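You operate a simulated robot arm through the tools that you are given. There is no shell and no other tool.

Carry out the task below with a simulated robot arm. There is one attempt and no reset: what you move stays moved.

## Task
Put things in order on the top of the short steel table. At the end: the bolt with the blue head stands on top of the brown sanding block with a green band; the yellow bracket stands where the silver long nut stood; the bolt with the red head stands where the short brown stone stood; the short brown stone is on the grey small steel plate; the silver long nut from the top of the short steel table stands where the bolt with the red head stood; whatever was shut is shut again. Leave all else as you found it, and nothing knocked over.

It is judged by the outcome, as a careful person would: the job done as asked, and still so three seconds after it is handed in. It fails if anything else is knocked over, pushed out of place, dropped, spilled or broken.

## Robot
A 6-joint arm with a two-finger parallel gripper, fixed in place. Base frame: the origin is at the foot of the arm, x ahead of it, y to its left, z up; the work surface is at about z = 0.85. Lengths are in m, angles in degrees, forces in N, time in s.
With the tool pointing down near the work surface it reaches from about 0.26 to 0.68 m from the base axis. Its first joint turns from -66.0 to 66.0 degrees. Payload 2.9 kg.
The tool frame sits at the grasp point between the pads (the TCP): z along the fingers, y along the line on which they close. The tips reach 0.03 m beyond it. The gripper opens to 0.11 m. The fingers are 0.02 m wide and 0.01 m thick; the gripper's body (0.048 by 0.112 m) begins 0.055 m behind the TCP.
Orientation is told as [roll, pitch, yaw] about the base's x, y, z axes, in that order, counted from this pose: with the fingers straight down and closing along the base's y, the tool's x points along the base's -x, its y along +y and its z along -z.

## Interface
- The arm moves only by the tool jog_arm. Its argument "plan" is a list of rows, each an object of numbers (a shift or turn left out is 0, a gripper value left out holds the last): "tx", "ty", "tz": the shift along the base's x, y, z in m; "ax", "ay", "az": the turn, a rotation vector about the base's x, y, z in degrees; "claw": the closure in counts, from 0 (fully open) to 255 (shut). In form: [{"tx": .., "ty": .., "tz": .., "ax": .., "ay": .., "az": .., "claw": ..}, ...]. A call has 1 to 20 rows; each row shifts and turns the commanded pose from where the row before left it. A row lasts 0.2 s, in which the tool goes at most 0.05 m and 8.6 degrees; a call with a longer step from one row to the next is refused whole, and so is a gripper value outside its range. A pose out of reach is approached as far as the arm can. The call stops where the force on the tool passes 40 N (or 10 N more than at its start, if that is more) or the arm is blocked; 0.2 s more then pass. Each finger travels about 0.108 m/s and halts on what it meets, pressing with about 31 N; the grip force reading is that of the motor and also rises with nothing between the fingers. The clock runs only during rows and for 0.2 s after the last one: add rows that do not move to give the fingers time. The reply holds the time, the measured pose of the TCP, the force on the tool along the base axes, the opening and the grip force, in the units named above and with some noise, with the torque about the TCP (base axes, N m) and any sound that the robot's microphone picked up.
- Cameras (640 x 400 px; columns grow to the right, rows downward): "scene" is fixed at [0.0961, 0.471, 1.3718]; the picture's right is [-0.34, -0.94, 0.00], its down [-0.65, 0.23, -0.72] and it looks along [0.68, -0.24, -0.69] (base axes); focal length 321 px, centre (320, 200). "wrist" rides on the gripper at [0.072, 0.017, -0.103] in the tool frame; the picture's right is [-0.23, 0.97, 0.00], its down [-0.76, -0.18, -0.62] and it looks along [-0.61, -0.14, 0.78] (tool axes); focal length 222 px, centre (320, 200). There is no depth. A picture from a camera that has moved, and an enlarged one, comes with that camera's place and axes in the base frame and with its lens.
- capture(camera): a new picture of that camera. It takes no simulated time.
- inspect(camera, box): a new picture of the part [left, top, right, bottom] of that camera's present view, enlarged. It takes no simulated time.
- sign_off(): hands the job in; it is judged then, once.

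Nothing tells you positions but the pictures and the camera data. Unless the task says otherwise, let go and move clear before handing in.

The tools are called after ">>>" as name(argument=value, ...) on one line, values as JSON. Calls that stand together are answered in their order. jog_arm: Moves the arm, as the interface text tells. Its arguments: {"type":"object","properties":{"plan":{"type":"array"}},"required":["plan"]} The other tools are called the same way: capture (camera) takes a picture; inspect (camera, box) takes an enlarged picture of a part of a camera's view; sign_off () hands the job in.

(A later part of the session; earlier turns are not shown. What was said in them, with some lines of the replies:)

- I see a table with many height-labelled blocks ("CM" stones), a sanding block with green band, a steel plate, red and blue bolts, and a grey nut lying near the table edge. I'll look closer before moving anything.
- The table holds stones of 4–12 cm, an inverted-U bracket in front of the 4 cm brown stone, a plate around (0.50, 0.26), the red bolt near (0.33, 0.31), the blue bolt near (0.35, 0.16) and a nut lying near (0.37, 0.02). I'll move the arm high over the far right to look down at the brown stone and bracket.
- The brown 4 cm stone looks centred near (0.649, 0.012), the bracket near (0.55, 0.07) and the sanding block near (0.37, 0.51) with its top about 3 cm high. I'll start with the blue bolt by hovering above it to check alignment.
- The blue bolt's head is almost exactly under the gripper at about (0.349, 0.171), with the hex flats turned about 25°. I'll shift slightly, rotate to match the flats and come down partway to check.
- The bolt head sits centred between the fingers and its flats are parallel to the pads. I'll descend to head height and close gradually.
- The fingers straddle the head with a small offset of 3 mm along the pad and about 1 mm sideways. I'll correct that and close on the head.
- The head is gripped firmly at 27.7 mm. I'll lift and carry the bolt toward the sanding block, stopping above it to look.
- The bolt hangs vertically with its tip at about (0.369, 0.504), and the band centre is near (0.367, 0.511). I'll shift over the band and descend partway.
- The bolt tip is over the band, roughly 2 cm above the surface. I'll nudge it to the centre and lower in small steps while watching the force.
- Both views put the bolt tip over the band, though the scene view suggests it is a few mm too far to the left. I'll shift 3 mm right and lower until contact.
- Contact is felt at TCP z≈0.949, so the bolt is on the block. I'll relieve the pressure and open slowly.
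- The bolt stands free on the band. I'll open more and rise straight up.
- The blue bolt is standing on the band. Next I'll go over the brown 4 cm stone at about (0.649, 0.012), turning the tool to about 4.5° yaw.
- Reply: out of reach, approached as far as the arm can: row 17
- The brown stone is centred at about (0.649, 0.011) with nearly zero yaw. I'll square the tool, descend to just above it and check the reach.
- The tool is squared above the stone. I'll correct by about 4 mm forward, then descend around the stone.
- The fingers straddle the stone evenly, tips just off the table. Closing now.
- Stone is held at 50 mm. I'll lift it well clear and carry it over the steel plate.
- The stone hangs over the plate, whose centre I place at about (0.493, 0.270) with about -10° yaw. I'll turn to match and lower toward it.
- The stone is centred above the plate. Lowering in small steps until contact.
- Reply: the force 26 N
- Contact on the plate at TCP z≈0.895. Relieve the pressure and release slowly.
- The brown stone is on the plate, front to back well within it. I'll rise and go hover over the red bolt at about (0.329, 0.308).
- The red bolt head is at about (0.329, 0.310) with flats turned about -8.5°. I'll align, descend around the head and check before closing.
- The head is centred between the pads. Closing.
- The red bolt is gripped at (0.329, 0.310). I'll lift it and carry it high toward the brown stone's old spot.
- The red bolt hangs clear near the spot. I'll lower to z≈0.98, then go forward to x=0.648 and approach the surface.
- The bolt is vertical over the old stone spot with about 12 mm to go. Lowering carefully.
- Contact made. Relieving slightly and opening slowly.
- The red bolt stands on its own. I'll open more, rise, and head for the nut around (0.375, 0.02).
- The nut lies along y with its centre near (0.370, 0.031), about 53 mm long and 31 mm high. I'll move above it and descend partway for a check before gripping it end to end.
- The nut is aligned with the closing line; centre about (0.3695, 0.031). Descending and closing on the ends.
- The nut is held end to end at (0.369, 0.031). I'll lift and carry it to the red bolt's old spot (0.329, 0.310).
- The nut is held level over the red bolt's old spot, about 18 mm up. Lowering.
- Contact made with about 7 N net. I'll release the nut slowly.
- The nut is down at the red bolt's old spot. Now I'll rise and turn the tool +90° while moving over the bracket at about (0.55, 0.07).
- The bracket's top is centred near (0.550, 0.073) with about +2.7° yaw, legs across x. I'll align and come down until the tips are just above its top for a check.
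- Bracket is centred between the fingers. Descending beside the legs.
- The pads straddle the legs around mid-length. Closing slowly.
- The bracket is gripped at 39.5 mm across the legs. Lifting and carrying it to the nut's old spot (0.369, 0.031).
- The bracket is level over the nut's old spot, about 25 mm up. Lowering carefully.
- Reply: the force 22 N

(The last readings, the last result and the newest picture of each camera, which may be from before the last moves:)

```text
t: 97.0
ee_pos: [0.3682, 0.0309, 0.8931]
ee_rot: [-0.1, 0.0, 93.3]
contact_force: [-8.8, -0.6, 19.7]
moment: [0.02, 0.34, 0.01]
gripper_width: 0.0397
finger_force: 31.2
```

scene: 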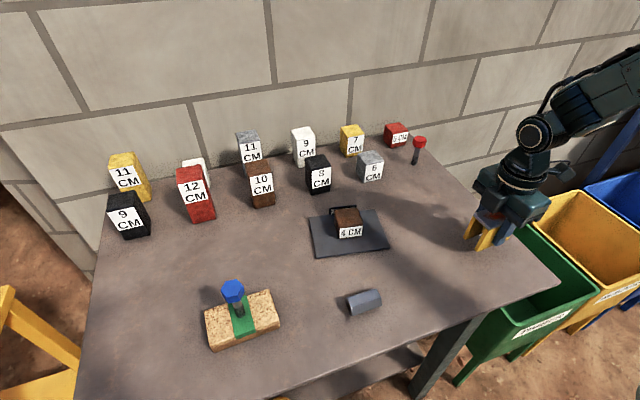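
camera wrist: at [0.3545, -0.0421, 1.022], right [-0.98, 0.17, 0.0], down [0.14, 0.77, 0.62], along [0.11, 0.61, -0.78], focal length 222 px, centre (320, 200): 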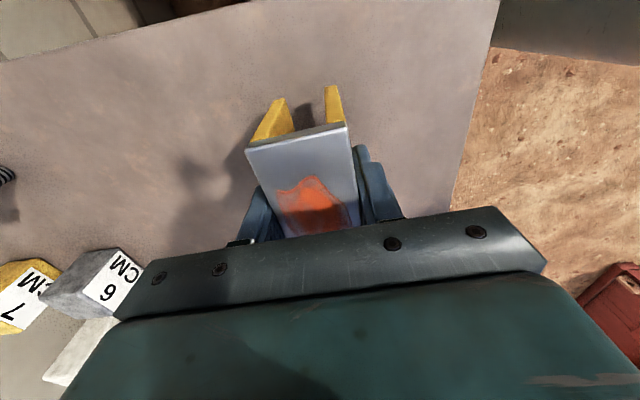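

Contact made. Relieving the pressure and releasing slowly.

>>> jog_arm(plan=[{"tz": 0.0006}, {"claw": 255}])

>>> jog_arm(plan=[{"claw": 175}, {"claw": 166}, {"claw": 162}, {"claw": 158}, {"claw": 152}, {"claw": 145}, {"claw": 130}, {"claw": 110}, {"claw": 90}, {"claw": 80}, {"claw": 80}])

>>> inspect(camera="wrist", box=[220, 60, 420, 240])

>>> inspect(camera="scene", box=[400, 150, 560, 290])

```text
t: 97.6
ee_pos: [0.3675, 0.0286, 0.8913]
ee_rot: [0.1, 0.1, 93.2]
contact_force: [-2.5, 1.0, 9.0]
moment: [-0.2, 0.29, -0.09]
gripper_width: 0.0399
finger_force: 30.4
```

```text
t: 100.0
ee_pos: [0.3684, 0.0301, 0.8932]
ee_rot: [0.0, 0.0, 93.1]
contact_force: [0.3, -0.8, 0.8]
moment: [0.01, -0.02, -0.01]
gripper_width: 0.0752
finger_force: 0.1
```

```text
2.22 times, centred on (320, 150) of wrist
camera zoom: at [0.3544, -0.0422, 0.9969], right [-0.98, 0.17, 0.0], down [0.14, 0.77, 0.62], along [0.11, 0.61, -0.78], focal length 494 px, centre (320, 311)
```

zoom: 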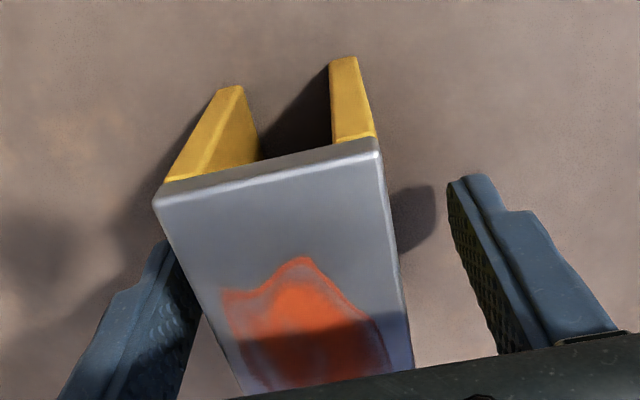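

```text
2.86 times, centred on (480, 220) of scene
camera zoom: at [0.0961, 0.471, 1.3718], right [-0.34, -0.94, 0.0], down [-0.65, 0.23, -0.72], along [0.68, -0.24, -0.69], focal length 917 px, centre (-137, 143)
```

zoom: 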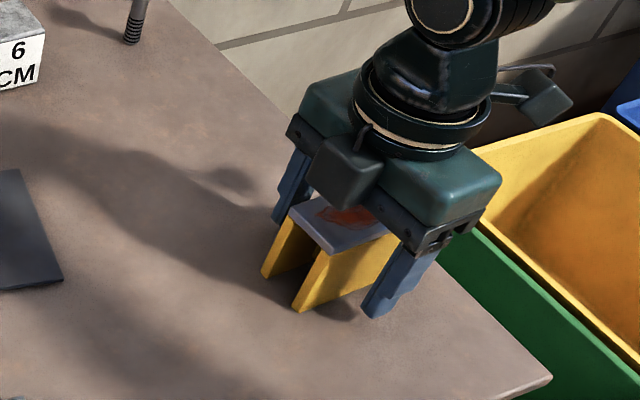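

Bracket released and standing. I'll rise straight up and move clear for a final check.

>>> jog_arm(plan=[{"tz": 0.02, "claw": 80}, {"tz": 0.03}, {"tz": 0.04}, {"tz": 0.045}, {"tz": 0.045}, {"tx": -0.01, "tz": 0.03, "ty": -0.03}, {"ty": -0.03, "az": -8}, {"ty": -0.02, "az": -8}, {"az": -8}, {"az": -8}, {"az": -8}, {"az": -8}, {}])

>>> capture(camera="scene")

>>> inspect(camera="scene", box=[290, 110, 510, 260])

>>> inspect(camera="scene", box=[190, 190, 410, 350])

>>> capture(camera="wrist")

```text
t: 102.8
ee_pos: [0.3582, -0.0518, 1.1026]
ee_rot: [0.0, -0.1, 45.0]
contact_force: [-0.2, -0.3, -0.4]
moment: [0.01, 0.01, 0.0]
gripper_width: 0.0753
finger_force: 0.1
```

```text
taken
```

scene: 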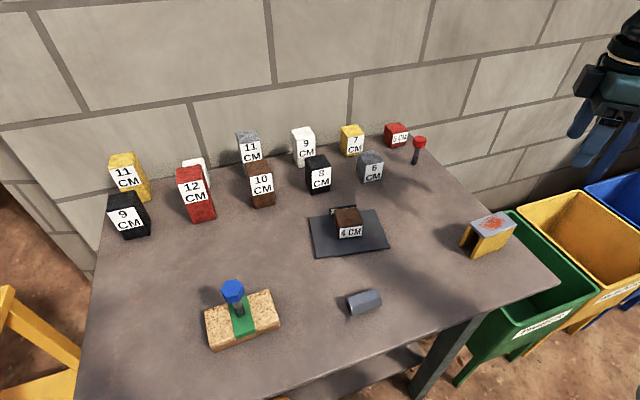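

```text
2.67 times, centred on (400, 185) of scene
camera zoom: at [0.0961, 0.471, 1.3718], right [-0.34, -0.94, 0.0], down [-0.65, 0.23, -0.72], along [0.68, -0.24, -0.69], focal length 856 px, centre (107, 240)
```

zoom: 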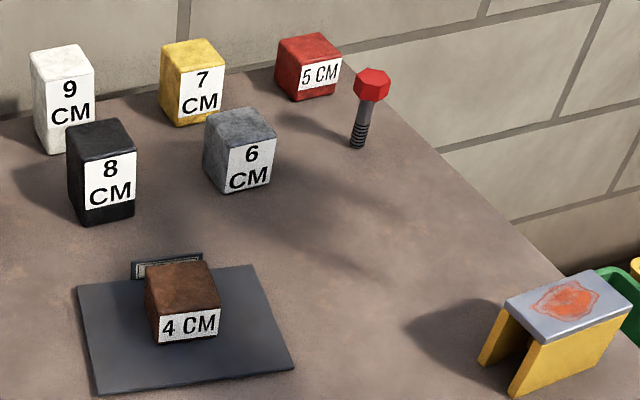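

```text
2.50 times, centred on (300, 270) of scene
camera zoom: at [0.0961, 0.471, 1.3718], right [-0.34, -0.94, 0.0], down [-0.65, 0.23, -0.72], along [0.68, -0.24, -0.69], focal length 802 px, centre (370, 25)
```

zoom: 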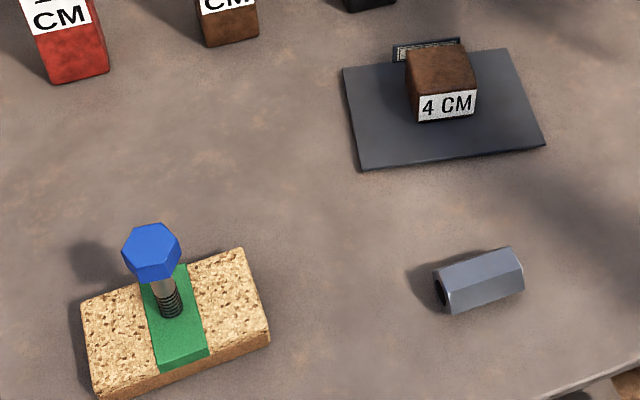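

```text
taken
camera wrist: at [0.2937, -0.0883, 1.207], right [-0.53, 0.85, 0.0], down [0.66, 0.41, 0.62], along [0.53, 0.33, -0.78], focal length 222 px, centre (320, 200)
```

wrist: 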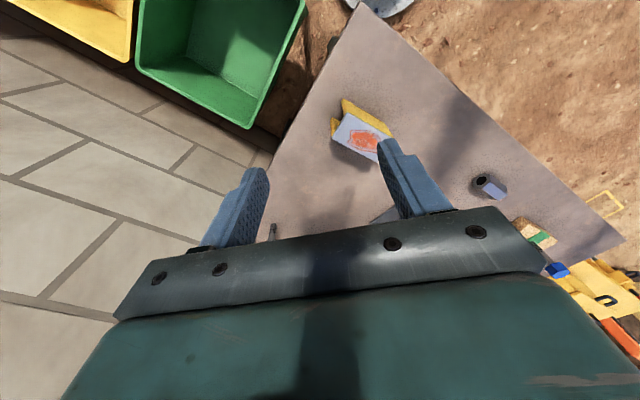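

Everything is where it was asked: the blue bolt stands on the sanding block, the bracket is on the nut's old spot and the red bolt on the brown stone's. The stone is on the plate and the nut lies on the red bolt's old spot. Nothing else has moved or fallen, nothing was opened and the arm is clear, so I'm handing in.

>>> sign_off()

```text
The job is handed in.
```

The job is handed in, and my last pictures showed everything in its place with nothing knocked over. No result has come back from the judging.

- **Blue bolt:** it stands upright on the green band at the centre of the sanding block.
- **Yellow bracket:** it stands where the nut was, in the same orientation it had before.
- **Red bolt:** it stands upright where the short brown stone was.
- **Short brown stone:** the 4 cm one sits on the steel plate, well inside the edges. The plate did not shift.
- **Silver long nut:** it is where the red bolt was. I laid it on its side, because that is how I found it.

I estimate the placements are within a few millimetres; the two cameras disagreed by up to about 1 cm in places. I opened nothing, so there was nothing to shut again. The arm is up and clear of the table.
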